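You operate a simulated robot arm through the tools that you are given. There is no shell and no other tool. Be economical: measure what you need, move in short steps, check, and stop when the job is done.

You run a simulated two-armed robot. Do the job below in one go: nothing can be reset, and whatever is moved stays where it is left.

Task
Shut the hood filter. Take the lid off the jug and lay it down on the top over the pine drawer. Put the snack pack labelled "almonds" from the top of the dining table on the open shelf of the pine unit and the snack pack labelled "raisins" on the worktop under the glass cupboard. Screw the cap back on the oil bottle on the top of the dining table. Open the top freezer drawer, take the pies box on the top of the dresser and put it away in the inside of the top freezer drawer and shut the drawer again. The instructions may be taken in any order. What stands upright is to be set down upright.

Only the result counts: the job must be done as asked and must still hold three seconds after the hand-in. Knocking over, shifting, dropping, spilling or breaking anything else fails it. Lids that push on must go on centred and level and be pressed home; caps that screw on are set level and turned clockwise until they are tight.

Robot
Two 7-joint arms with two-finger parallel grippers on one trunk, on a base that drives. Base frame: it is fixed to the floor where the robot stands at the start and does not move with it; the origin is under the middle of the robot, x ahead of it, y to its left, z up. Units: cm, degrees, N and s.
The left shoulder is at the start at [5, 16.5, 103], the right one opposite. With the tool pointing down near the work surface each hand reaches from about 24 to 70 cm from the robot's upright axis, wherever it stands, measured 20 degrees to its own side. Places, roughly: hood filter [100, -10, 150]; open shelf of the pine unit [-60, -150, 40]; worktop under the glass cupboard [120, 30, 90]; top freezer drawer [50, -120, 60]; inside of the top freezer drawer [70, -120, 60]; jug [-50, -125, 100]; snack pack [-175, -100, 75]; oil bottle [-175, -100, 75]; pies box [-325, -75, 100]. Payload 3.91 kg a hand.
The TCP of each hand is the grasp point between the finger pads, 3 cm short of the fingertips. In the tool frame z runs along the fingers and y along their closing line. The gripper opens to 11 cm. The fingers are 2 cm wide and 1 cm thick; the gripper's body (4.8 by 11.2 cm) begins 5.5 cm behind the TCP.
Orientation is told as [roll, pitch, yaw] about the base's x, y, z axes, in that order, counted from this pose: with the fingers straight down and closing along the base's y, the tool's x points along the base's -x, its y along +y and its z along -z.

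Tools
- The arms move only by the tool arm_command. It takes "left_targets", "right_targets" or both (then of equal length, played together; a hand with none holds still); each is a list of rows, each a list of 7 numbers: the shift along the tool's x, y, z in cm, then the turn, a rotation vector about the tool's x, y, z in degrees, then the finger opening in cm, from 0 to 11. In form: [[dx, dy, dz, wx, wy, wz, fingers], ...]. A call has 1 to 12 rows; each row shifts and turns the commanded pose from where the row before left it, along the tool's axes as they then stand. Each row takes 0.2 s and may step no farther than 5 cm and 8.6 degrees from the row before; otherwise, or with a gripper value out of range, the whole call is refused. A pose out of reach is approached as far as the arm can. The call stops where the force on the tool passes 40 N (or 10 N more than at its start, if that is more) or the arm is blocked; 0.2 s more then pass. Each finger travels about 4.5 cm/s and halts on what it meets, pressing with about 23 N; the grip force reading is that of the motor and also rises with nothing between the fingers. The clock runs only during rows and for 0.2 s after the last one: add rows that do not move to give the fingers time. It gives the time, the measured TCP pose, the force on the tool (base axes), the opening and the grip force at its end, in the units of the frame above (readings bear some noise).
- Cameras (640 x 400 px; columns grow to the right, rows downward): "scene" is now at [9.51, -6.43, 124.06]; the picture's right is [-0.69, -0.72, 0.00], its down [-0.11, 0.11, -0.99] and it looks along [0.71, -0.68, -0.16] (base axes); focal length 214 px, centre (320, 200). "left" rides on the left gripper at [7.2, -1.7, -10.3] in its tool frame; the picture's right is [0.23, 0.97, 0.00], its down [-0.76, 0.18, -0.62] and it looks along [-0.61, 0.14, 0.78] (tool axes); focal length 222 px, centre (320, 200). "right" rides on the right gripper at [7.2, 1.7, -10.3] in its tool frame; the picture's right is [-0.23, 0.97, 0.00], its down [-0.76, -0.18, -0.62] and it looks along [-0.61, -0.14, 0.78] (tool axes); focal length 222 px, centre (320, 200). There is no depth. A picture from a camera that has moved, and an enlarged one, comes with that camera's place and axes in the base frame and with its lens.
- camera(camera): a new picture of that camera. It takes no simulated time.
- raise_lower(by): slides the trunk up (or, below 0, down) by that many cm; the arms and the scene camera ride with it, the base frame stays. It gives what a move gives, with no picture.
- drive_base(legs): drives the robot by 1 to 6 legs, each [ahead, left, turn to the left] in cm, cm and degrees, along the robot's own axes; the way and the turn of a leg run together, so that a leg with both is an arc; at most 150 cm and 180 degrees a leg. The arms and the cameras ride along, it lands a little off, and it stops where it bumps. It gives what a move gives.
- head_to(pan, tilt): turns the head with the scene camera to pan (to the left, within 80 degrees either way) and tilt (down, from -29 to 69), counted from straight ahead of the robot. It gives what a move gives.
- zoom(camera, box): a new picture of the part [left, top, right, bottom] of that camera's present view, enlarged. It takes no simulated time.
- close_job(): hands the job in; it is judged then, once.

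Go step by step. Nothing tells you exact positions but the pictures and the camera data: compare them with the known pose of the tool, close in by small moves and look again before you grip or let go. The budget is 175 turns and 156 pictures, counting those below and the enlarged ones. Unless the task says otherwise, let go and move clear before handing in.

The tools are called after ">>>" as a command line: name --argument value ..., lists and objects as JSON in quotes. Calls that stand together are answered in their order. arm_command: Moves the arms, as the interface text tells. Its arguments: {"type":"object","properties":{"left_targets":{"type":"array","items":{"type":"array","items":{"type":"number"}}},"right_targets":{"type":"array","items":{"type":"array","items":{"type":"number"}}}},"required":[]} The other tools are called the same way: raise_lower (by) slides the trunk up or down; drive_base (legs) drives the base; head_to (pan, tilt) turns the head that bears the scene camera; camera (camera) takes a picture; zoom (camera, box) takes an enlarged picture of a part of a camera's view; close_job () hands the job in.

At the start:

```text
time: 0.0
left_tcp_pos: [41.57, 1.68, 100.11]
left_tool_rot: [0.0, 0.1, 0.0]
left_force: [-0.3, 0.9, -0.2]
left_finger_gap: 11.01
left_grip_force: 0.2
right_tcp_pos: [43.66, -30.27, 100.0]
right_tool_rot: [-0.1, 0.1, 0.0]
right_force: [-0.3, 0.0, -0.5]
right_finger_gap: 11.01
right_grip_force: 0.0
trunk travel left (down, up): [-25.0, 25.3]
robot x, y, heading: [0.2, -0.04, 0.1]
head pan, tilt: [-43.8, 9.0]
```

scene: 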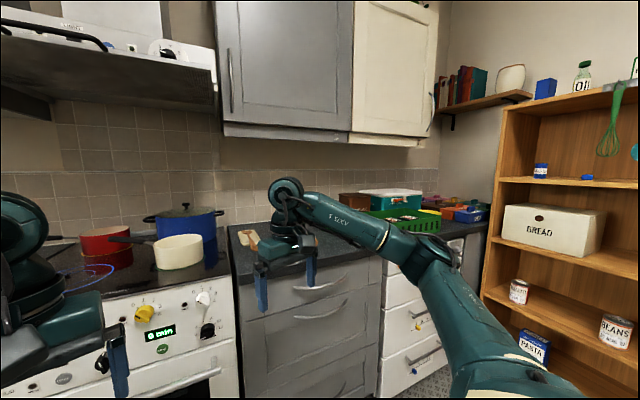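
right: 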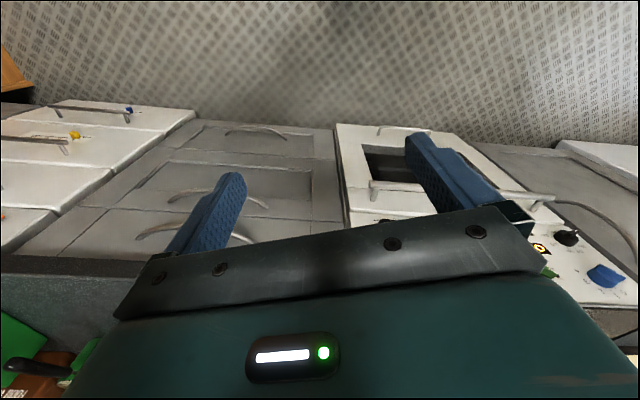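
left: 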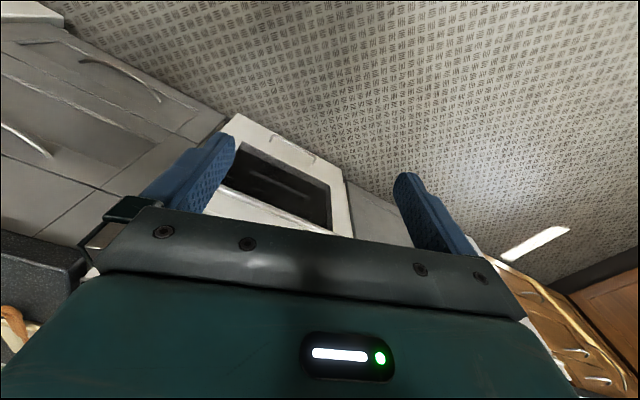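

The scene shows the stove with hood at the left, worktop drawers, the freezer at the right and a pine shelf. I look around first.

>>> head_to --pan 0 --tilt 0

>>> camera --camera "scene"

>>> head_to --pan -80 --tilt 20

>>> camera --camera "scene"

>>> head_to --pan 60 --tilt 10

>>> camera --camera "scene"

```text
time: 1.1
left_tcp_pos: [41.67, 1.77, 99.97]
left_tool_rot: [-0.1, 0.0, 0.0]
left_force: [0.0, 0.3, 1.2]
left_finger_gap: 10.99
left_grip_force: 0.1
right_tcp_pos: [43.75, -30.25, 99.89]
right_tool_rot: [0.0, 0.0, 0.1]
right_force: [0.5, -0.2, -0.7]
right_finger_gap: 10.99
right_grip_force: 0.1
trunk travel left (down, up): [-25.0, 25.3]
robot x, y, heading: [-0.33, -0.11, -0.1]
head pan, tilt: [0.0, 0.0]
```

```text
152 pictures are left
camera scene: at [11.81, -0.02, 125.5], right [0.0, -1.0, 0.0], down [0.0, 0.0, -1.0], along [1.0, 0.0, 0.0], focal length 214 px, centre (320, 200)
```

scene: 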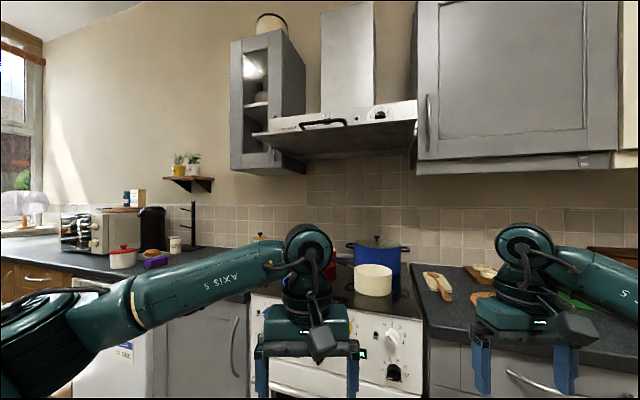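

```text
time: 2.6
left_tcp_pos: [41.51, 1.78, 100.02]
left_tool_rot: [0.0, 0.1, 0.0]
left_force: [1.2, -0.5, 0.5]
left_finger_gap: 11.03
left_grip_force: 0.1
right_tcp_pos: [43.88, -30.21, 99.91]
right_tool_rot: [0.0, 0.0, 0.1]
right_force: [0.1, 0.5, -0.7]
right_finger_gap: 10.98
right_grip_force: 0.1
trunk travel left (down, up): [-25.0, 25.3]
robot x, y, heading: [-0.0, -0.04, -0.0]
head pan, tilt: [-80.0, 20.0]
```

```text
151 pictures are left
camera scene: at [4.43, -9.18, 122.27], right [-0.98, -0.17, 0.0], down [-0.06, 0.34, -0.94], along [0.16, -0.93, -0.34], focal length 214 px, centre (320, 200)
```

scene: 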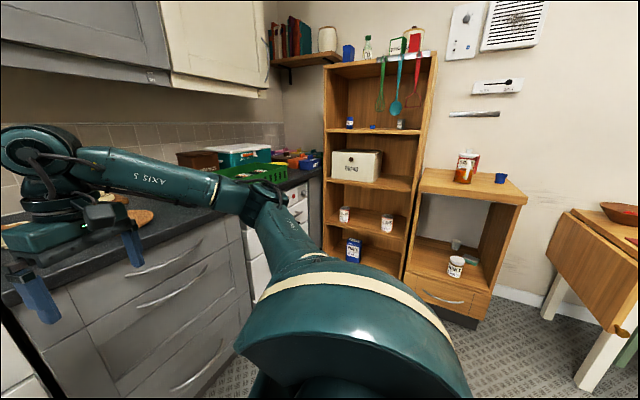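

```text
time: 4.9
left_tcp_pos: [41.65, 1.72, 100.04]
left_tool_rot: [0.0, 0.0, 0.0]
left_force: [-0.3, -0.2, -0.8]
left_finger_gap: 11.01
left_grip_force: 0.0
right_tcp_pos: [43.79, -30.24, 99.95]
right_tool_rot: [0.0, 0.0, 0.0]
right_force: [0.2, -0.4, 0.3]
right_finger_gap: 11.02
right_grip_force: 0.1
trunk travel left (down, up): [-25.0, 25.3]
robot x, y, heading: [-0.17, -0.31, -0.1]
head pan, tilt: [60.0, 10.0]
```

```text
150 pictures are left
camera scene: at [7.46, 8.04, 123.9], right [0.87, -0.5, 0.0], down [-0.09, -0.15, -0.98], along [0.49, 0.85, -0.17], focal length 214 px, centre (320, 200)
```

scene: 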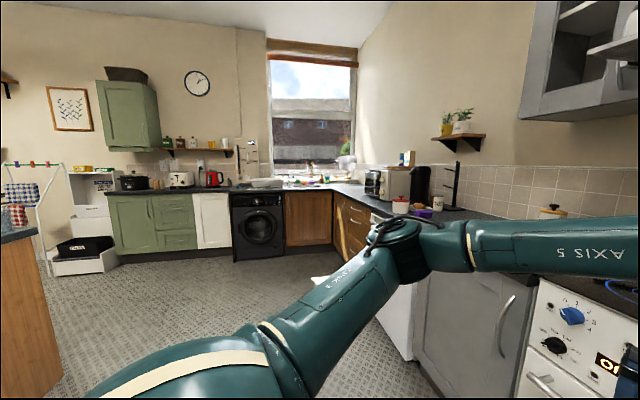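

The hood is straight ahead, the pine unit behind to the right. I look closely at the hood.

>>> head_to --pan 0 --tilt -5

>>> zoom --camera "scene" --box '[220, 60, 440, 220]'

>>> zoom --camera "scene" --box '[80, 200, 320, 350]'

```text
time: 6.2
left_tcp_pos: [41.71, 1.67, 100.07]
left_tool_rot: [0.0, 0.0, 0.0]
left_force: [-0.6, -0.1, -0.7]
left_finger_gap: 10.97
left_grip_force: 0.1
right_tcp_pos: [43.7, -30.15, 100.0]
right_tool_rot: [0.0, 0.1, 0.0]
right_force: [-0.1, 0.8, 0.2]
right_finger_gap: 11.0
right_grip_force: 0.1
trunk travel left (down, up): [-25.0, 25.3]
robot x, y, heading: [0.25, -0.01, -0.1]
head pan, tilt: [0.0, -5.0]
```

```text
2.50 times, centred on (330, 140) of scene
camera zoom: at [11.56, 0.0, 126.27], right [0.0, -1.0, 0.0], down [0.09, 0.0, -1.0], along [1.0, 0.0, 0.09], focal length 536 px, centre (295, 350)
```

zoom: 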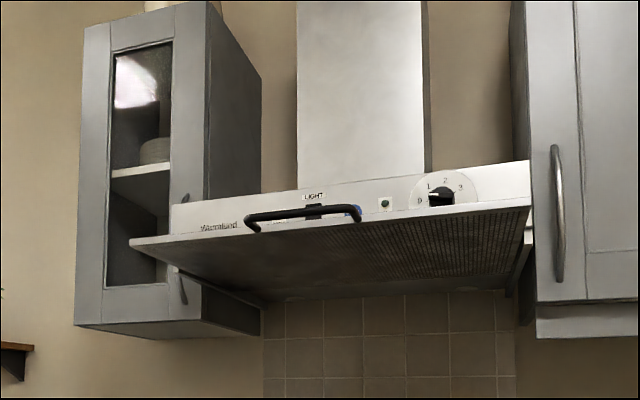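

```text
2.67 times, centred on (200, 275) of scene
camera zoom: at [11.56, 0.0, 126.27], right [0.0, -1.0, 0.0], down [0.09, 0.0, -1.0], along [1.0, 0.0, 0.09], focal length 572 px, centre (640, 0)
```

zoom: 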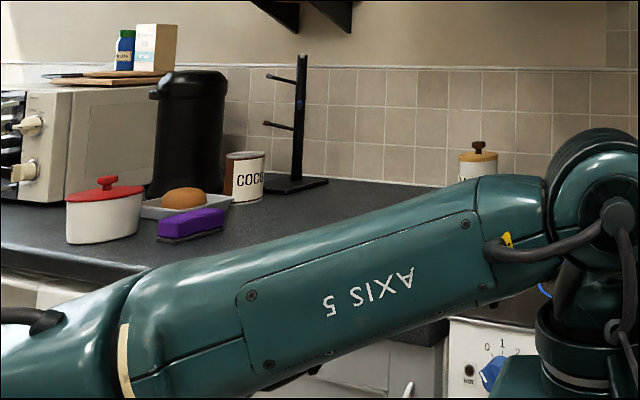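

The room appears yawed about 16° clockwise against my frame. I turn to face the hood squarely and move nearer for a better look.

>>> drive_base --legs '[[0, 0, -16], [15, 0, 0]]'

>>> head_to --pan 0 --tilt -15

>>> camera --camera "scene"

```text
time: 8.5
left_tcp_pos: [55.15, -13.72, 99.95]
left_tool_rot: [-0.1, 0.1, -15.6]
left_force: [-0.1, -0.4, 0.4]
left_finger_gap: 11.0
left_grip_force: 0.0
right_tcp_pos: [48.72, -45.08, 100.0]
right_tool_rot: [0.0, 0.0, -15.5]
right_force: [0.0, 0.8, -0.4]
right_finger_gap: 11.0
right_grip_force: 0.1
trunk travel left (down, up): [-25.0, 25.3]
robot x, y, heading: [14.54, -3.69, -15.5]
head pan, tilt: [0.0, -5.0]
```

```text
time: 9.2
left_tcp_pos: [55.28, -13.62, 99.98]
left_tool_rot: [0.1, 0.0, -15.5]
left_force: [-0.2, -0.8, -0.4]
left_finger_gap: 11.02
left_grip_force: 0.0
right_tcp_pos: [48.57, -45.09, 99.89]
right_tool_rot: [0.0, 0.0, -15.6]
right_force: [-0.7, -0.3, 1.0]
right_finger_gap: 11.02
right_grip_force: 0.1
trunk travel left (down, up): [-25.0, 25.3]
robot x, y, heading: [14.83, -4.16, -15.6]
head pan, tilt: [0.0, -15.0]
```

```text
147 pictures are left
camera scene: at [25.08, -7.07, 127.74], right [-0.27, -0.96, 0.0], down [0.25, -0.07, -0.97], along [0.93, -0.26, 0.26], focal length 214 px, centre (320, 200)
```

scene: 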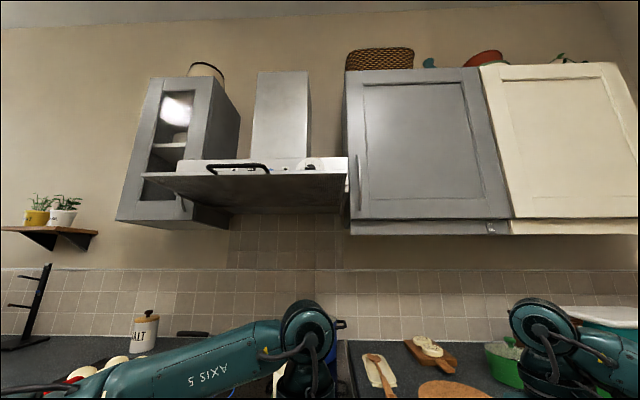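

Now square to the wall. Zooming on the hood.

>>> zoom --camera "scene" --box '[130, 130, 370, 240]'

>>> raise_lower --by 25

>>> zoom --camera "scene" --box '[130, 200, 370, 350]'

```text
2.67 times, centred on (250, 185) of scene
camera zoom: at [25.08, -7.07, 127.74], right [-0.27, -0.96, 0.0], down [0.25, -0.07, -0.97], along [0.93, -0.26, 0.26], focal length 572 px, centre (507, 240)
```

zoom: 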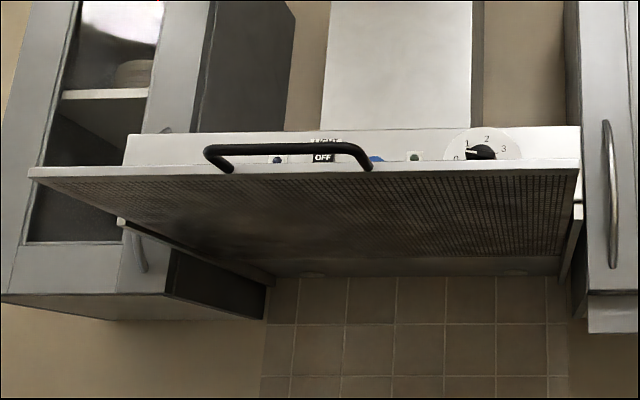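

```text
time: 11.8
left_tcp_pos: [55.12, -13.7, 125.08]
left_tool_rot: [0.0, 0.1, -15.5]
left_force: [0.0, 0.3, -0.2]
left_finger_gap: 10.99
left_grip_force: 0.1
right_tcp_pos: [48.62, -45.14, 124.94]
right_tool_rot: [0.0, 0.0, -15.6]
right_force: [-0.9, 0.7, -0.3]
right_finger_gap: 10.99
right_grip_force: 0.1
trunk travel left (down, up): [-50.0, 0.3]
robot x, y, heading: [14.84, -4.13, -15.7]
head pan, tilt: [0.0, -15.0]
```

```text
2.67 times, centred on (250, 275) of scene
camera zoom: at [25.09, -7.07, 152.74], right [-0.27, -0.96, 0.0], down [0.25, -0.07, -0.97], along [0.93, -0.26, 0.26], focal length 572 px, centre (507, 0)
```

zoom: 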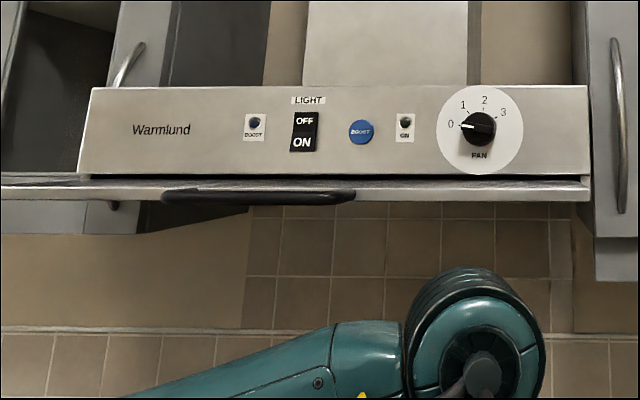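

The hood filter is a pull-out visor standing about 14 cm out, its handle bar at z≈149, 22 cm to the left of my axis. I turn the left hand to point ahead with fingers shut.

>>> arm_command --left_targets '[[0, 4.9, -2.5, 0, 0, 0, 0], [0, 4.9, -2.5, 0, 0, 0, 0], [0, 4.9, -2.5, 0, 0, 0, 0], [0, 4.9, -2.5, 0, 0, 0, 0], [0, 0, 0, 0, -8.2, 0, 0], [0, 0, 0, 0, -8.2, 0, 0], [0, 0, 0, 0, -8.2, 0, 0], [0, 0, 0, 0, -8.2, 0, 0], [0, 0, 0, 0, -8.2, 0, 0], [0, 0, 0, 0, -8.2, 0, 0], [0, 0, 0, 0, -8.2, 0, 0], [0, 0, 0, 0, -8.2, 0, 0]]'

>>> arm_command --left_targets '[[0, 0, 0, 0, -8.2, 0, 0], [0, 0, 0, 0, -8.2, 0, 0], [0, 0, 0, 0, -8.1, 0, 0], [-5, 0, 0, 0, 0, 0, 0], [-5, 0, 0, 0, 0, 0, 0], [-4.4, 0, 0, 0, 0, 0, 0], [0, 0, 0, 0, 0, 0, 0]]'

>>> camera --camera "left"

>>> camera --camera "scene"

```text
refused: row 1 steps farther than a row can; nothing moved
```

```text
time: 13.4
left_tcp_pos: [67.69, -17.23, 130.78]
left_tool_rot: [0.0, -24.5, -15.7]
left_force: [-0.6, -0.9, -0.4]
left_finger_gap: 0.02
left_grip_force: 22.9
right_tcp_pos: [48.48, -44.95, 124.94]
right_tool_rot: [0.0, 0.0, -15.6]
right_force: [-0.6, 0.2, 0.0]
right_finger_gap: 11.01
right_grip_force: 0.0
trunk travel left (down, up): [-50.0, 0.3]
robot x, y, heading: [14.47, -3.71, -15.5]
head pan, tilt: [0.0, -15.0]
```

```text
144 pictures are left
camera left: at [56.8, -15.92, 137.2], right [0.06, 0.99, -0.09], down [0.47, 0.05, 0.88], along [0.88, -0.1, -0.46], focal length 222 px, centre (320, 200)
```

left: 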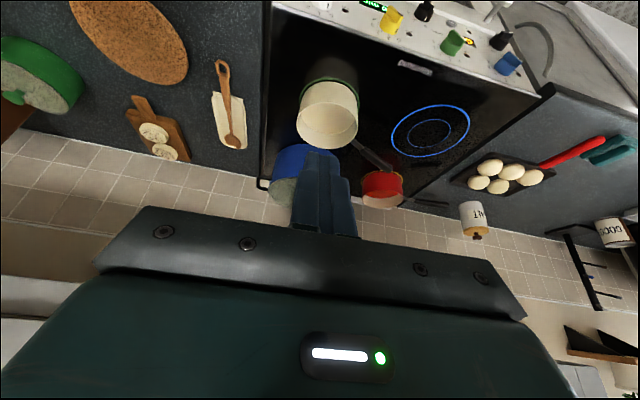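

```text
143 pictures are left
camera scene: at [25.05, -7.02, 152.75], right [-0.27, -0.96, 0.0], down [0.25, -0.07, -0.97], along [0.93, -0.26, 0.26], focal length 214 px, centre (320, 200)
```

scene: 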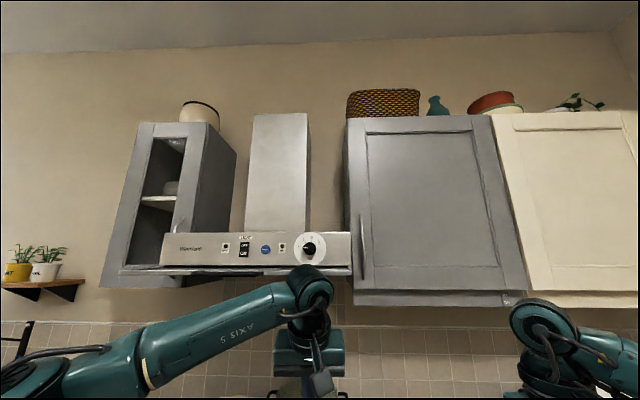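

Now complete the orientation, then move left, back and up (moves of at most 5 cm).

>>> arm_command --left_targets '[[4, 0, -2.5, 0, -8.2, 0, 0], [3, 0, -2.5, 0, -8.2, 0, 0], [0, 0, 0, 0, -8.2, 0, 0], [0, 0, 0, 0, -8.2, 0, 0], [0, 0, 0, 0, -8.2, 0, 0], [0, 0, 0, 0, -8.2, 0, 0], [0, 0, 0, 0, -8.2, 0, 0], [0, 0, 0, 0, -8.1, 0, 0], [0, 4.9, 0, 0, 0, 0, 0], [0, 4.9, 0, 0, 0, 0, 0], [0, 4.9, 0, 0, 0, 0, 0], [0, 4.9, 0, 0, 0, 0, 0]]'

>>> camera --camera "scene"

```text
time: 16.0
left_tcp_pos: [64.35, 3.31, 133.36]
left_tool_rot: [-44.7, -89.5, 29.0]
left_force: [-1.5, -0.1, 0.4]
left_finger_gap: 0.0
left_grip_force: 23.2
left hand out of reach, approached as far as the arm can: row 12
right_tcp_pos: [48.53, -44.8, 125.05]
right_tool_rot: [-0.1, 0.0, -15.7]
right_force: [0.0, 0.9, -0.2]
right_finger_gap: 11.01
right_grip_force: 0.1
trunk travel left (down, up): [-50.0, 0.3]
robot x, y, heading: [14.74, -3.99, -15.6]
head pan, tilt: [0.0, -15.0]
```

```text
142 pictures are left
camera scene: at [24.93, -6.82, 152.76], right [-0.27, -0.96, 0.0], down [0.25, -0.07, -0.97], along [0.93, -0.26, 0.26], focal length 214 px, centre (320, 200)
```

scene: 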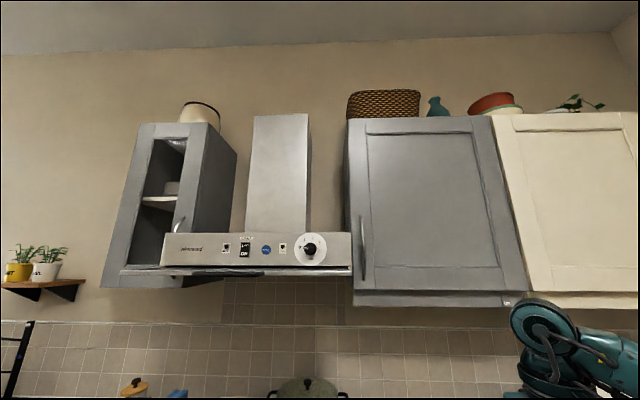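

Hand is at left 20.5, 46 ahead, z 133. Raise it to the handle height.

>>> arm_command --left_targets '[[-4, 0, 0, 0, 0, 0, 0], [-4, 0, 0, 0, 0, 0, 0], [-4, 0, 0, 0, 0, 0, 0], [-4, 0, 0, 0, 0, 0, 0], [0, 0, 0, 0, 0, 0, 0]]'

>>> camera --camera "left"

>>> camera --camera "scene"

```text
time: 17.2
left_tcp_pos: [64.09, 3.16, 149.29]
left_tool_rot: [-152.8, -90.0, 137.2]
left_force: [0.2, -0.1, -0.1]
left_finger_gap: 0.0
left_grip_force: 23.0
right_tcp_pos: [48.65, -45.02, 125.08]
right_tool_rot: [0.0, 0.0, -15.6]
right_force: [-0.5, 0.0, 0.6]
right_finger_gap: 11.0
right_grip_force: 0.0
trunk travel left (down, up): [-50.0, 0.3]
robot x, y, heading: [14.7, -3.8, -15.5]
head pan, tilt: [0.0, -15.0]
```

```text
141 pictures are left
camera left: at [53.74, 4.3, 142.07], right [0.26, 0.94, -0.23], down [-0.55, 0.34, 0.76], along [0.79, -0.07, 0.61], focal length 222 px, centre (320, 200)
```

left: 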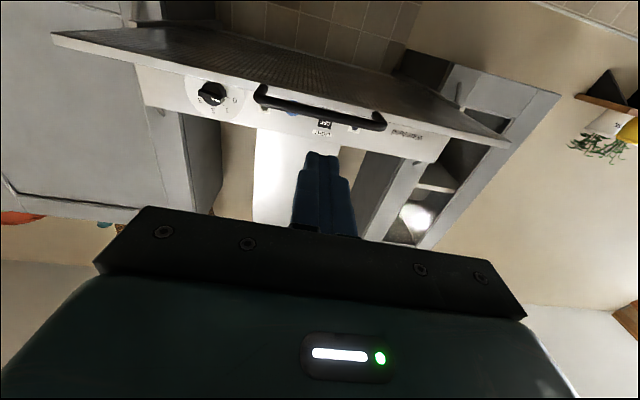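

```text
140 pictures are left
camera scene: at [25.06, -7.06, 152.75], right [-0.27, -0.96, 0.0], down [0.25, -0.07, -0.97], along [0.93, -0.26, 0.26], focal length 214 px, centre (320, 200)
```

scene: 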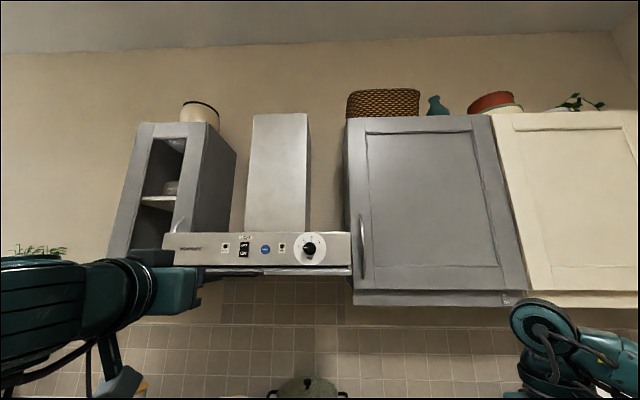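

Fingertips line up with the middle of the handle. Drive ahead a little, then push with the arm.

>>> drive_base --legs '[[8, 0, 0]]'

>>> arm_command --left_targets '[[0, 0, 1, 0, 0, 0, 0], [0, 0, 1, 0, 0, 0, 0], [0, 0, 1, 0, 0, 0, 0], [0, 0, 1, 0, 0, 0, 0], [0, 0, 1, 0, 0, 0, 0], [0, 0, 1, 0, 0, 0, 0]]'

>>> camera --camera "left"

```text
time: 18.2
left_tcp_pos: [71.64, 1.12, 149.33]
left_tool_rot: [-158.3, -89.9, 142.7]
left_force: [-0.1, -0.5, 0.4]
left_finger_gap: 0.02
left_grip_force: 23.2
right_tcp_pos: [56.21, -47.1, 125.02]
right_tool_rot: [-0.1, 0.0, -15.5]
right_force: [0.8, 0.5, -0.8]
right_finger_gap: 10.99
right_grip_force: 0.1
trunk travel left (down, up): [-50.0, 0.3]
robot x, y, heading: [21.94, -6.31, -15.6]
head pan, tilt: [0.0, -15.0]
```

```text
time: 19.6
left_tcp_pos: [77.3, -0.51, 149.3]
left_tool_rot: [167.7, -89.9, 176.7]
left_force: [0.3, 0.4, 0.2]
left_finger_gap: 0.0
left_grip_force: 23.0
right_tcp_pos: [56.02, -47.16, 125.01]
right_tool_rot: [0.0, 0.0, -15.7]
right_force: [-0.7, 0.0, -0.6]
right_finger_gap: 10.99
right_grip_force: 0.1
trunk travel left (down, up): [-50.0, 0.3]
robot x, y, heading: [22.09, -6.45, -15.7]
head pan, tilt: [0.0, -15.0]
```

```text
139 pictures are left
camera left: at [66.95, 0.65, 142.06], right [0.26, 0.94, -0.23], down [-0.55, 0.34, 0.76], along [0.79, -0.07, 0.61], focal length 222 px, centre (320, 200)
```

left: 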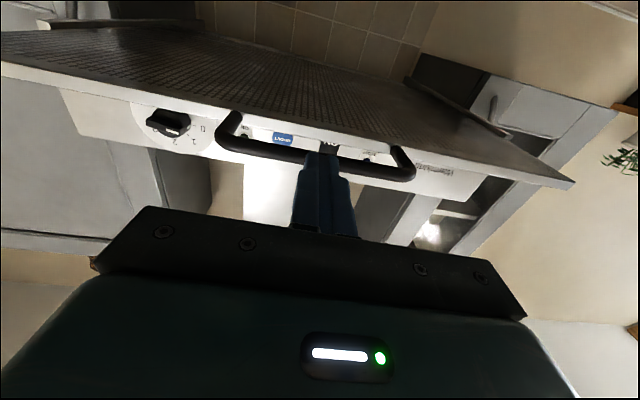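

The fingers slid just under the bar. I back off, raise by 2 cm and push on the bar itself.

>>> arm_command --left_targets '[[0, 0, -3, 0, 0, 0, 0], [0, 0, -3, 0, 0, 0, 0], [-2.2, 0, 0, 0, 0, 0, 0], [0, 0, 1, 0, 0, 0, 0], [0, 0, 1, 0, 0, 0, 0], [0, 0, 1, 0, 0, 0, 0], [0, 0, 1, 0, 0, 0, 0]]'

>>> camera --camera "left"

>>> zoom --camera "scene" --box '[100, 180, 360, 340]'

```text
time: 21.2
left_tcp_pos: [75.47, 0.01, 151.62]
left_tool_rot: [164.7, -89.9, 179.7]
left_force: [0.7, -0.8, -0.4]
left_finger_gap: 0.0
left_grip_force: 22.9
right_tcp_pos: [56.02, -46.99, 125.06]
right_tool_rot: [0.0, 0.0, -15.6]
right_force: [-0.1, -1.2, -0.3]
right_finger_gap: 11.02
right_grip_force: 0.0
trunk travel left (down, up): [-50.0, 0.3]
robot x, y, heading: [21.9, -6.25, -15.6]
head pan, tilt: [0.0, -15.0]
```

```text
138 pictures are left
camera left: at [65.12, 1.19, 144.3], right [0.26, 0.94, -0.23], down [-0.55, 0.34, 0.76], along [0.79, -0.07, 0.61], focal length 222 px, centre (320, 200)
```

left: 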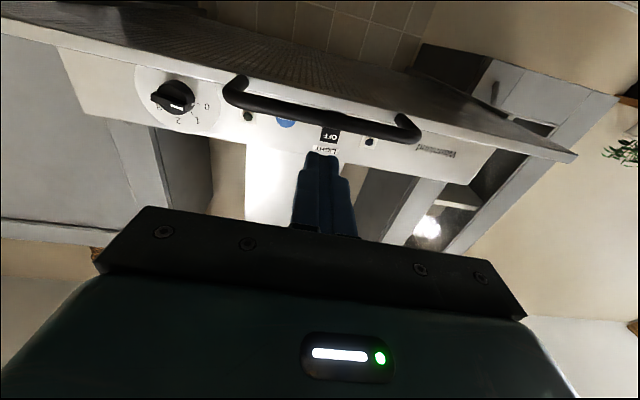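

```text
2.46 times, centred on (230, 260) of scene
camera zoom: at [32.5, -9.14, 152.74], right [-0.27, -0.96, 0.0], down [0.25, -0.07, -0.97], along [0.93, -0.26, 0.26], focal length 528 px, centre (542, 52)
```

zoom: 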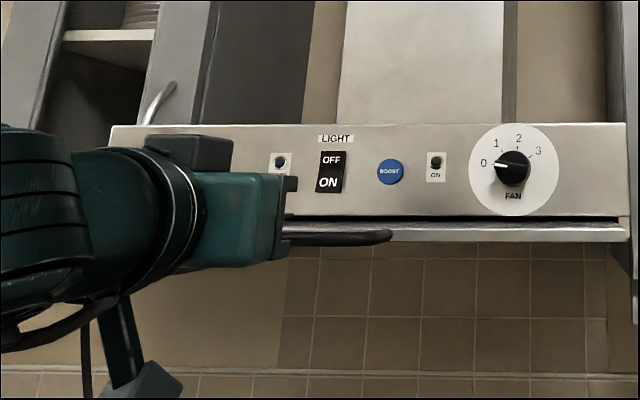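

The bar triangulates to about 78 ahead, z≈149.5, so I hadn't reached it. I lower 1.7 and push.

>>> arm_command --left_targets '[[1.7, 0, 0, 0, 0, 0, 0], [0, 0, 1, 0, 0, 0, 0], [0, 0, 1, 0, 0, 0, 0], [0, 0, 1, 0, 0, 0, 0], [0, 0, 1, 0, 0, 0, 0], [0, 0, 1, 0, 0, 0, 0]]'

>>> camera --camera "left"

>>> zoom --camera "scene" --box '[100, 180, 360, 340]'

```text
time: 22.6
left_tcp_pos: [80.33, -1.22, 149.87]
left_tool_rot: [162.3, -89.9, -177.9]
left_force: [-1.4, -0.6, -0.1]
left_finger_gap: 0.0
left_grip_force: 23.5
right_tcp_pos: [56.13, -47.11, 125.02]
right_tool_rot: [0.1, 0.0, -15.7]
right_force: [0.1, 0.4, -0.3]
right_finger_gap: 11.01
right_grip_force: 0.1
trunk travel left (down, up): [-50.0, 0.3]
robot x, y, heading: [21.97, -6.25, -15.9]
head pan, tilt: [0.0, -15.0]
```

```text
136 pictures are left
camera left: at [70.02, -0.14, 142.53], right [0.26, 0.94, -0.23], down [-0.55, 0.34, 0.76], along [0.79, -0.07, 0.61], focal length 222 px, centre (320, 200)
```

left: 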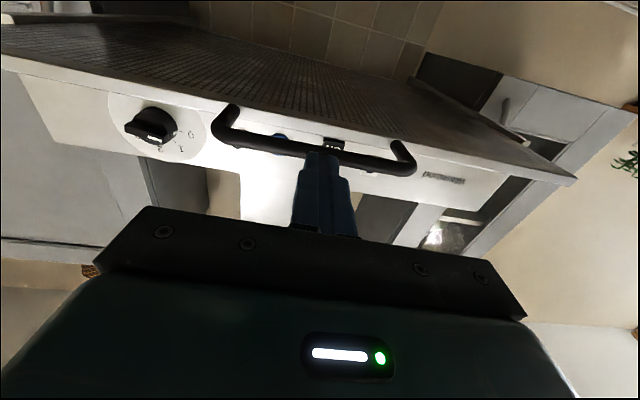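

```text
2.46 times, centred on (230, 260) of scene
camera zoom: at [32.47, -9.15, 152.74], right [-0.27, -0.96, 0.0], down [0.25, -0.07, -0.97], along [0.93, -0.26, 0.26], focal length 528 px, centre (542, 52)
```

zoom: 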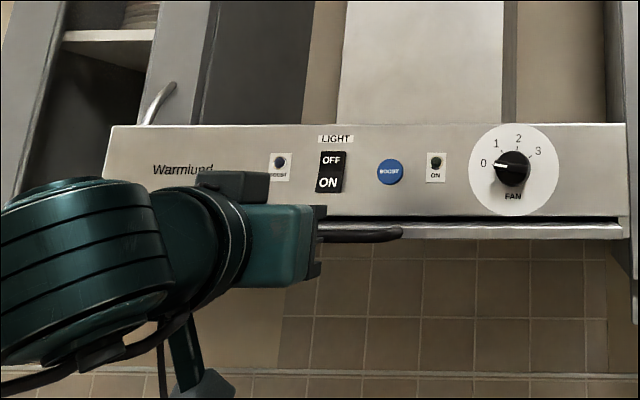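

The bar is now in contact at the tips and starting to go in with little force. Keep pushing.

>>> arm_command --left_targets '[[0, 0, 1, 0, 0, 0, 0], [0, 0, 1, 0, 0, 0, 0], [0, 0, 1, 0, 0, 0, 0], [0, 0, 1, 0, 0, 0, 0], [0, 0, 1, 0, 0, 0, 0], [0, 0, 1, 0, 0, 0, 0], [0, 0, 1, 0, 0, 0, 0], [0, 0, 1, 0, 0, 0, 0]]'

>>> zoom --camera "scene" --box '[100, 180, 360, 340]'

```text
time: 24.4
left_tcp_pos: [87.85, -3.45, 149.93]
left_tool_rot: [177.0, -89.9, 167.4]
left_force: [0.2, -0.3, -0.1]
left_finger_gap: 0.01
left_grip_force: 23.4
right_tcp_pos: [56.07, -47.06, 124.95]
right_tool_rot: [0.0, 0.0, -15.6]
right_force: [-0.7, 0.2, 0.1]
right_finger_gap: 11.0
right_grip_force: 0.1
trunk travel left (down, up): [-50.0, 0.3]
robot x, y, heading: [22.19, -6.02, -15.6]
head pan, tilt: [0.0, -15.0]
```

```text
2.46 times, centred on (230, 260) of scene
camera zoom: at [32.49, -9.14, 152.74], right [-0.27, -0.96, 0.0], down [0.25, -0.07, -0.97], along [0.93, -0.26, 0.26], focal length 528 px, centre (542, 52)
```

zoom: 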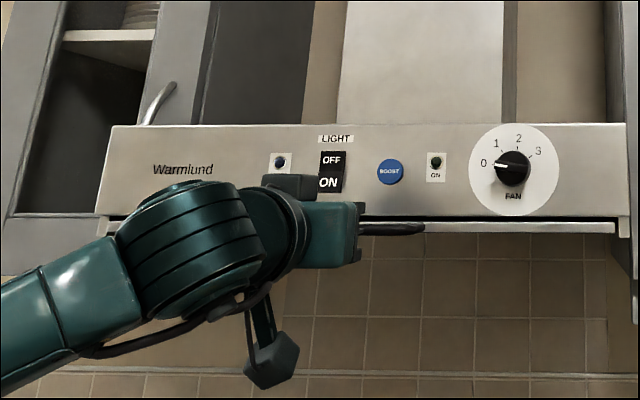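

Filter goes in; continue.

>>> arm_command --left_targets '[[0, 0, 1, 0, 0, 0, 0], [0, 0, 1, 0, 0, 0, 0], [0, 0, 1, 0, 0, 0, 0], [0, 0, 1, 0, 0, 0, 0], [0, 0, 1, 0, 0, 0, 0], [0, 0, 1, 0, 0, 0, 0]]'

>>> zoom --camera "scene" --box '[100, 180, 360, 340]'

```text
time: 25.1
left_tcp_pos: [88.74, -3.53, 149.98]
left_tool_rot: [10.3, -89.9, -26.0]
left_force: [-27.4, 12.3, -7.2]
left_finger_gap: 0.0
left_grip_force: 23.2
right_tcp_pos: [55.53, -46.75, 125.21]
right_tool_rot: [-0.1, -0.3, -15.4]
right_force: [-0.4, -0.4, -0.2]
right_finger_gap: 11.01
right_grip_force: 0.1
trunk travel left (down, up): [-50.0, 0.3]
robot x, y, heading: [21.91, -6.32, -15.6]
head pan, tilt: [0.0, -15.0]
stopped in row 3 (left hand): the force on the tool passed its limit (the readings are from after the stop); the commanded pose is now the measured one
```

```text
2.46 times, centred on (230, 260) of scene
camera zoom: at [31.82, -8.74, 152.79], right [-0.27, -0.96, 0.0], down [0.25, -0.07, -0.96], along [0.93, -0.26, 0.26], focal length 528 px, centre (542, 52)
```

zoom: 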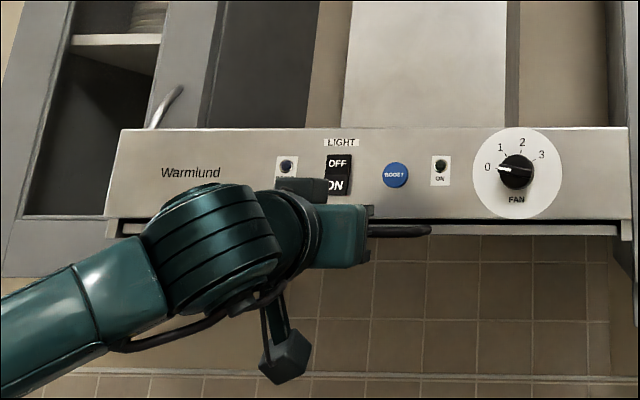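

Hard stop reached with the visor's front flush with the panel. Retreat and verify.

>>> arm_command --left_targets '[[0, 0, -2, 0, 0, 0, 0], [0, 0, -4, 0, 0, 0, 0], [0, 0, -4, 0, 0, 0, 0], [0, 0, -4, 0, 0, 0, 0], [0, 0, -4, 0, 0, 0, 0], [0, 0, -4, 0, 0, 0, 0]]'

>>> camera --camera "left"

>>> zoom --camera "scene" --box '[100, 180, 360, 340]'

```text
time: 26.4
left_tcp_pos: [68.28, 1.89, 149.51]
left_tool_rot: [11.8, -89.6, -27.4]
left_force: [0.5, -0.1, -0.2]
left_finger_gap: 0.0
left_grip_force: 23.0
right_tcp_pos: [56.03, -47.07, 125.02]
right_tool_rot: [0.1, -0.1, -15.4]
right_force: [-0.1, 0.2, -0.5]
right_finger_gap: 10.99
right_grip_force: 0.0
trunk travel left (down, up): [-50.0, 0.3]
robot x, y, heading: [22.17, -5.98, -15.7]
head pan, tilt: [0.0, -15.0]
```

```text
132 pictures are left
camera left: at [57.88, 3.04, 142.4], right [0.26, 0.94, -0.23], down [-0.55, 0.34, 0.77], along [0.8, -0.08, 0.6], focal length 222 px, centre (320, 200)
```

left: 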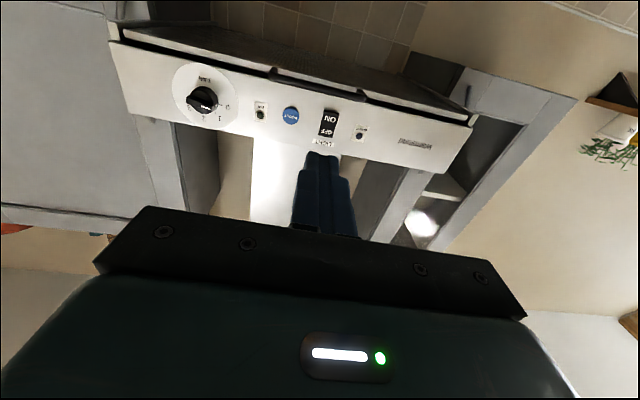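

```text
2.46 times, centred on (230, 260) of scene
camera zoom: at [32.33, -9.07, 152.75], right [-0.27, -0.96, 0.0], down [0.25, -0.07, -0.97], along [0.93, -0.26, 0.26], focal length 528 px, centre (542, 52)
```

zoom: 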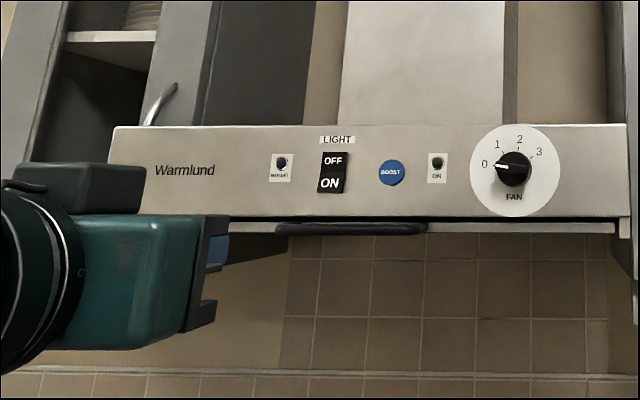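

The hood filter is shut. I back off and strafe right towards the freezer, bringing the trunk and the left hand back.

>>> drive_base --legs '[[-15, 0, 0], [0, -75, 0]]'

>>> arm_command --left_targets '[[0, 0, -3, 0, 8.2, 0, 5], [0, 0, -3, 0, 8.2, 0, 5], [0, 0, 0, 0, 8.2, 0, 5], [0, 0, 0, 0, 8.2, 0, 5], [0, 0, 0, 0, 8.2, 0, 5], [0, 0, 0, 0, 8.2, 0, 5], [0, 0, 0, 0, 8.2, 0, 5], [0, 0, 0, 0, 8.2, 0, 5], [0, 0, 0, 0, 8.2, 0, 5], [0, 0, 0, 0, 8.2, 0, 5], [0, 0, 0, 0, 8, 0, 5], [0, 0, 3, 0, 0, 0, 5]]'

>>> raise_lower --by -35

>>> head_to --pan -20 --tilt 30

>>> camera --camera "scene"

```text
time: 31.5
left_tcp_pos: [33.46, -66.9, 149.7]
left_tool_rot: [12.3, -89.7, -28.0]
left_force: [-0.7, -0.1, 0.2]
left_finger_gap: 0.01
left_grip_force: 23.1
right_tcp_pos: [21.01, -115.68, 124.95]
right_tool_rot: [0.0, 0.0, -15.5]
right_force: [0.7, -0.4, 0.3]
right_finger_gap: 11.03
right_grip_force: 0.1
trunk travel left (down, up): [-50.0, 0.3]
robot x, y, heading: [-13.09, -75.15, -15.8]
head pan, tilt: [0.0, -15.0]
```

```text
time: 34.1
left_tcp_pos: [27.64, -65.0, 146.89]
left_tool_rot: [-0.1, 0.5, -15.7]
left_force: [-0.3, 0.0, -0.1]
left_finger_gap: 5.02
left_grip_force: 0.2
right_tcp_pos: [21.25, -115.52, 125.08]
right_tool_rot: [-0.1, -0.1, -15.5]
right_force: [0.5, 0.0, 0.3]
right_finger_gap: 10.99
right_grip_force: 0.0
trunk travel left (down, up): [-50.0, 0.3]
robot x, y, heading: [-13.11, -74.81, -15.5]
head pan, tilt: [0.0, -15.0]
```

```text
time: 37.5
left_tcp_pos: [27.49, -65.22, 111.93]
left_tool_rot: [0.0, 0.5, -15.6]
left_force: [0.3, 0.3, 0.2]
left_finger_gap: 5.03
left_grip_force: 0.0
right_tcp_pos: [21.02, -115.55, 90.05]
right_tool_rot: [0.0, 0.0, -15.6]
right_force: [0.2, 0.0, -0.7]
right_finger_gap: 11.03
right_grip_force: 0.0
trunk travel left (down, up): [-15.0, 35.3]
robot x, y, heading: [-12.98, -75.2, -15.6]
head pan, tilt: [0.0, -15.0]
```

```text
time: 38.7
left_tcp_pos: [27.4, -65.26, 112.03]
left_tool_rot: [0.3, 0.5, -15.6]
left_force: [0.7, -0.1, 0.1]
left_finger_gap: 5.03
left_grip_force: 0.0
right_tcp_pos: [21.16, -115.74, 89.99]
right_tool_rot: [0.1, 0.0, -15.6]
right_force: [0.3, 1.1, 0.1]
right_finger_gap: 11.0
right_grip_force: 0.0
trunk travel left (down, up): [-15.0, 35.3]
robot x, y, heading: [-12.63, -75.07, -15.6]
head pan, tilt: [-20.0, 30.0]
```

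```text
130 pictures are left
camera scene: at [-2.91, -80.86, 110.67], right [-0.58, -0.81, 0.0], down [-0.41, 0.29, -0.87], along [0.7, -0.5, -0.5], focal length 214 px, centre (320, 200)
```

scene: 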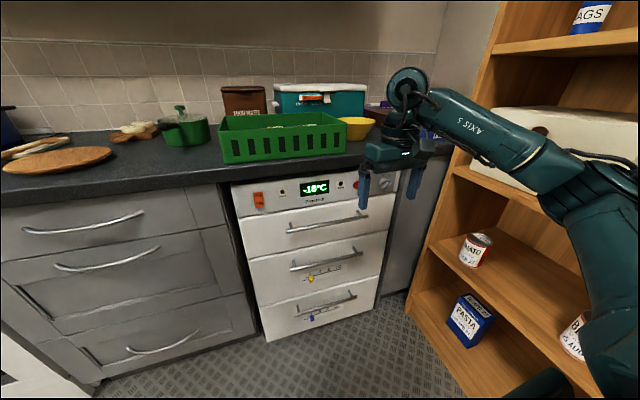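

The freezer is ahead-right; zoom on its top drawer.

>>> zoom --camera "scene" --box '[220, 160, 420, 340]'

```text
2.22 times, centred on (320, 250) of scene
camera zoom: at [-2.91, -80.86, 110.67], right [-0.58, -0.81, 0.0], down [-0.41, 0.29, -0.87], along [0.7, -0.5, -0.5], focal length 477 px, centre (320, 89)
```

zoom: 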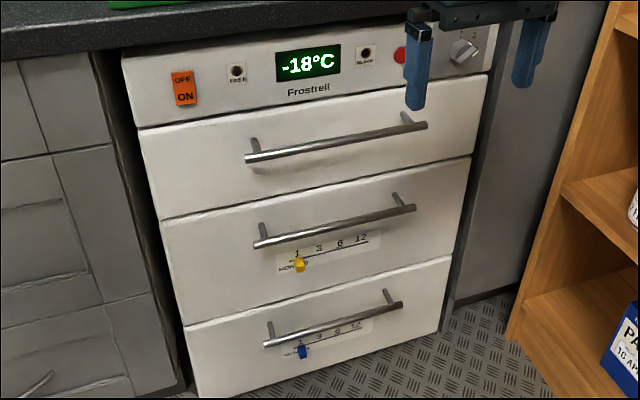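

The top drawer's bar handle is at about z 62, in line with my right hand. I turn the right hand to point ahead, lower it and roll it so the fingers close vertically.

>>> arm_command --right_targets '[[0, 0, 0, 0, -8.2, 0, 6], [0, 0, 0, 0, -8.2, 0, 6], [0, 0, 0, 0, -8.2, 0, 6], [0, 0, 0, 0, -8.2, 0, 6], [0, 0, 0, 0, -8.2, 0, 6], [0, 0, 0, 0, -8.2, 0, 6], [0, 0, 0, 0, -8.2, 0, 6], [0, 0, 0, 0, -8.2, 0, 6], [0, 0, 0, 0, -8.2, 0, 6], [0, 0, 0, 0, -8.2, 0, 6], [0, 0, 0, 0, -8, 0, 6]]'

>>> arm_command --right_targets '[[4.5, 0, 0, 0, 0, 0, 6], [4.5, 0, 0, 0, 0, 0, 6], [4.5, 0, 0, 0, 0, 0, 6], [4.5, 0, 0, 0, 0, 0, 6], [4.5, 0, 0, 0, 0, 0, 6], [4.5, 0, 0, 0, 0, 0, 6]]'

>>> arm_command --right_targets '[[0, 0, 0, 0, 0, 8.2, 6], [0, 0, 0, 0, 0, 8.2, 6], [0, 0, 0, 0, 0, 8.2, 6], [0, 0, 0, 0, 0, 8.2, 6], [0, 0, 0, 0, 0, 8.2, 6], [0, 0, 0, 0, 0, 8.2, 6], [0, 0, 0, 0, 0, 8.2, 6], [0, 0, 0, 0, 0, 8.2, 6], [0, 0, 0, 0, 0, 8.2, 6], [0, 0, 0, 0, 0, 8.2, 6], [0, 0, 0, 0, 0, 8, 6]]'

>>> camera --camera "scene"

>>> camera --camera "right"

```text
time: 41.1
left_tcp_pos: [27.48, -65.17, 111.92]
left_tool_rot: [0.1, 0.4, -15.7]
left_force: [0.6, -0.7, -0.1]
left_finger_gap: 5.02
left_grip_force: 0.2
right_tcp_pos: [22.08, -116.21, 90.17]
right_tool_rot: [0.0, -77.6, -15.3]
right_force: [-0.7, -0.2, 0.4]
right_finger_gap: 6.02
right_grip_force: 0.1
right hand out of reach, approached as far as the arm can: row 9, 10, 11
trunk travel left (down, up): [-15.0, 35.3]
robot x, y, heading: [-13.28, -74.7, -15.3]
head pan, tilt: [-20.0, 30.0]
```

```text
time: 42.5
left_tcp_pos: [27.52, -65.24, 111.95]
left_tool_rot: [0.0, 0.4, -15.6]
left_force: [-0.5, 0.2, -0.4]
left_finger_gap: 4.95
left_grip_force: 0.2
right_tcp_pos: [22.02, -116.5, 89.12]
right_tool_rot: [-0.1, -77.5, -15.3]
right_force: [-0.1, 0.4, -0.2]
right_finger_gap: 6.01
right_grip_force: 0.0
right hand out of reach, approached as far as the arm can: row 1, 2, 3, 4, 5, 6
trunk travel left (down, up): [-15.0, 35.3]
robot x, y, heading: [-13.38, -74.84, -15.5]
head pan, tilt: [-20.0, 30.0]
```

```text
time: 44.9
left_tcp_pos: [27.47, -65.13, 111.93]
left_tool_rot: [0.1, 0.3, -15.7]
left_force: [-0.1, 0.0, 0.0]
left_finger_gap: 5.01
left_grip_force: 0.1
right_tcp_pos: [22.21, -116.16, 88.82]
right_tool_rot: [77.6, 0.1, -105.5]
right_force: [0.1, -0.1, 0.7]
right_finger_gap: 6.0
right_grip_force: 0.0
trunk travel left (down, up): [-15.0, 35.3]
robot x, y, heading: [-13.04, -74.69, -15.7]
head pan, tilt: [-20.0, 30.0]
```

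```text
128 pictures are left
camera scene: at [-2.92, -80.87, 110.67], right [-0.58, -0.81, 0.0], down [-0.41, 0.29, -0.87], along [0.7, -0.5, -0.5], focal length 214 px, centre (320, 200)
```

scene: 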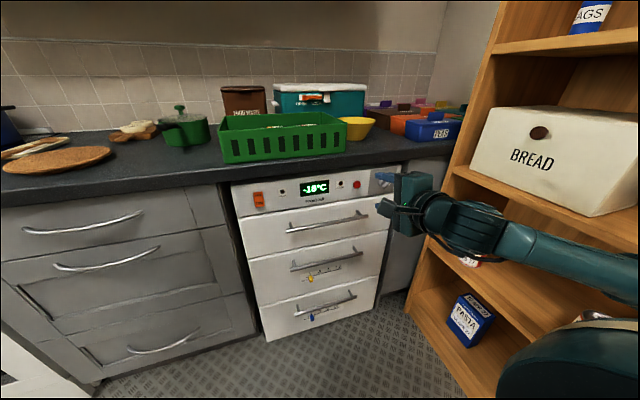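

```text
127 pictures are left
camera right: at [14.82, -106.79, 92.73], right [0.14, -0.28, 0.95], down [-0.83, -0.56, -0.04], along [0.55, -0.78, -0.31], focal length 222 px, centre (320, 200)
```

right: 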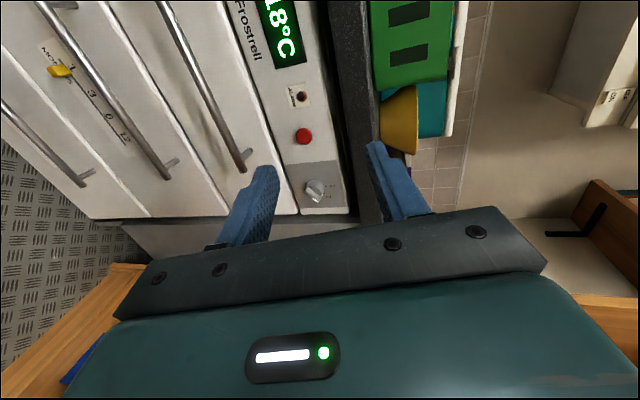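

Hand now points ahead (12° down). Lower the trunk 15 and the hand some more, then look at the handle.

>>> raise_lower --by -15

>>> arm_command --right_targets '[[0, -4, 0, 0, 0, 0, 6], [0, -4, 0, 0, 0, 0, 6], [0, -2.5, 0, 0, 0, 0, 6], [0, 0, 0, 0, 0, 0, 6]]'

>>> camera --camera "right"

>>> camera --camera "scene"

```text
time: 46.6
left_tcp_pos: [27.51, -65.2, 97.01]
left_tool_rot: [0.1, 0.4, -15.6]
left_force: [0.7, 0.1, 0.8]
left_finger_gap: 5.02
left_grip_force: 0.1
right_tcp_pos: [22.14, -116.15, 73.78]
right_tool_rot: [77.7, 0.1, -105.4]
right_force: [-0.6, 0.4, -0.2]
right_finger_gap: 6.0
right_grip_force: 0.1
trunk travel left (down, up): [0.0, 50.3]
robot x, y, heading: [-13.28, -75.22, -15.4]
head pan, tilt: [-20.0, 30.0]
```

```text
time: 47.6
left_tcp_pos: [27.47, -65.26, 96.95]
left_tool_rot: [0.1, 0.5, -15.7]
left_force: [0.8, 0.3, 0.2]
left_finger_gap: 5.01
left_grip_force: 0.0
right_tcp_pos: [20.33, -115.96, 63.54]
right_tool_rot: [77.6, -0.1, -105.4]
right_force: [0.0, 0.7, 0.8]
right_finger_gap: 5.97
right_grip_force: 0.1
right hand out of reach, approached as far as the arm can: row 1
trunk travel left (down, up): [0.0, 50.3]
robot x, y, heading: [-13.03, -75.04, -15.7]
head pan, tilt: [-20.0, 30.0]
```

```text
126 pictures are left
camera right: at [12.93, -106.6, 67.43], right [0.14, -0.27, 0.95], down [-0.83, -0.56, -0.04], along [0.55, -0.78, -0.31], focal length 222 px, centre (320, 200)
```

right: 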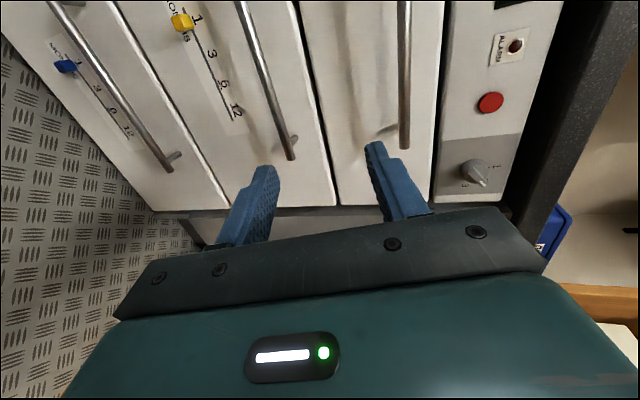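

```text
125 pictures are left
camera scene: at [-2.92, -80.86, 95.67], right [-0.58, -0.81, 0.0], down [-0.41, 0.29, -0.87], along [0.7, -0.5, -0.5], focal length 214 px, centre (320, 200)
```

scene: 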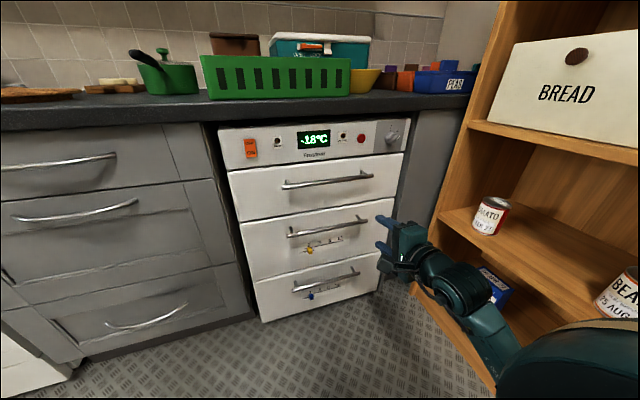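

Triangulated: bar at u≈71.5, z≈69.5. I raise the hand 6 cm and drive closer.

>>> arm_command --right_targets '[[0, 3, 0, 0, 0, 0, 6], [0, 3.1, 0, 0, 0, 0, 6], [0, 0, 0, 0, 0, 0, 6]]'

>>> drive_base --legs '[[12, 4, 0]]'

>>> camera --camera "right"

>>> zoom --camera "scene" --box '[200, 120, 440, 320]'

```text
time: 48.4
left_tcp_pos: [27.51, -65.19, 96.94]
left_tool_rot: [0.1, 0.5, -15.7]
left_force: [0.9, -0.1, 1.4]
left_finger_gap: 4.98
left_grip_force: 0.1
right_tcp_pos: [21.76, -116.09, 69.33]
right_tool_rot: [77.6, -0.1, -105.4]
right_force: [-0.2, -0.4, -0.1]
right_finger_gap: 5.98
right_grip_force: 0.1
trunk travel left (down, up): [0.0, 50.3]
robot x, y, heading: [-12.67, -74.74, -16.1]
head pan, tilt: [-20.0, 30.0]
```

```text
time: 49.7
left_tcp_pos: [40.07, -64.38, 97.07]
left_tool_rot: [0.1, 0.4, -15.7]
left_force: [0.1, 0.3, 0.0]
left_finger_gap: 5.03
left_grip_force: 0.1
right_tcp_pos: [34.25, -115.34, 69.28]
right_tool_rot: [77.6, 0.0, -105.3]
right_force: [-0.8, 0.2, 0.2]
right_finger_gap: 5.99
right_grip_force: 0.1
trunk travel left (down, up): [0.0, 50.3]
robot x, y, heading: [-0.42, -74.12, -15.5]
head pan, tilt: [-20.0, 30.0]
```

```text
124 pictures are left
camera right: at [26.86, -105.95, 73.12], right [0.14, -0.27, 0.95], down [-0.82, -0.56, -0.04], along [0.55, -0.78, -0.31], focal length 222 px, centre (320, 200)
```

right: 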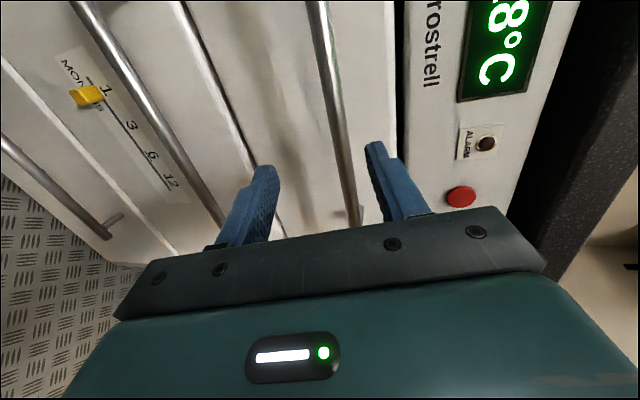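

```text
2.00 times, centred on (320, 220) of scene
camera zoom: at [9.6, -80.12, 95.67], right [-0.58, -0.81, 0.0], down [-0.41, 0.29, -0.87], along [0.71, -0.5, -0.5], focal length 429 px, centre (320, 160)
```

zoom: 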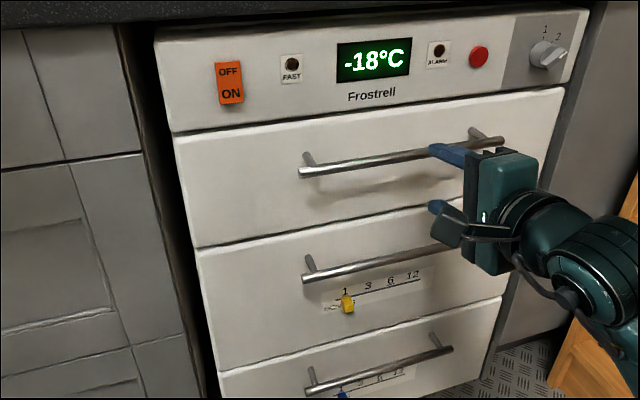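

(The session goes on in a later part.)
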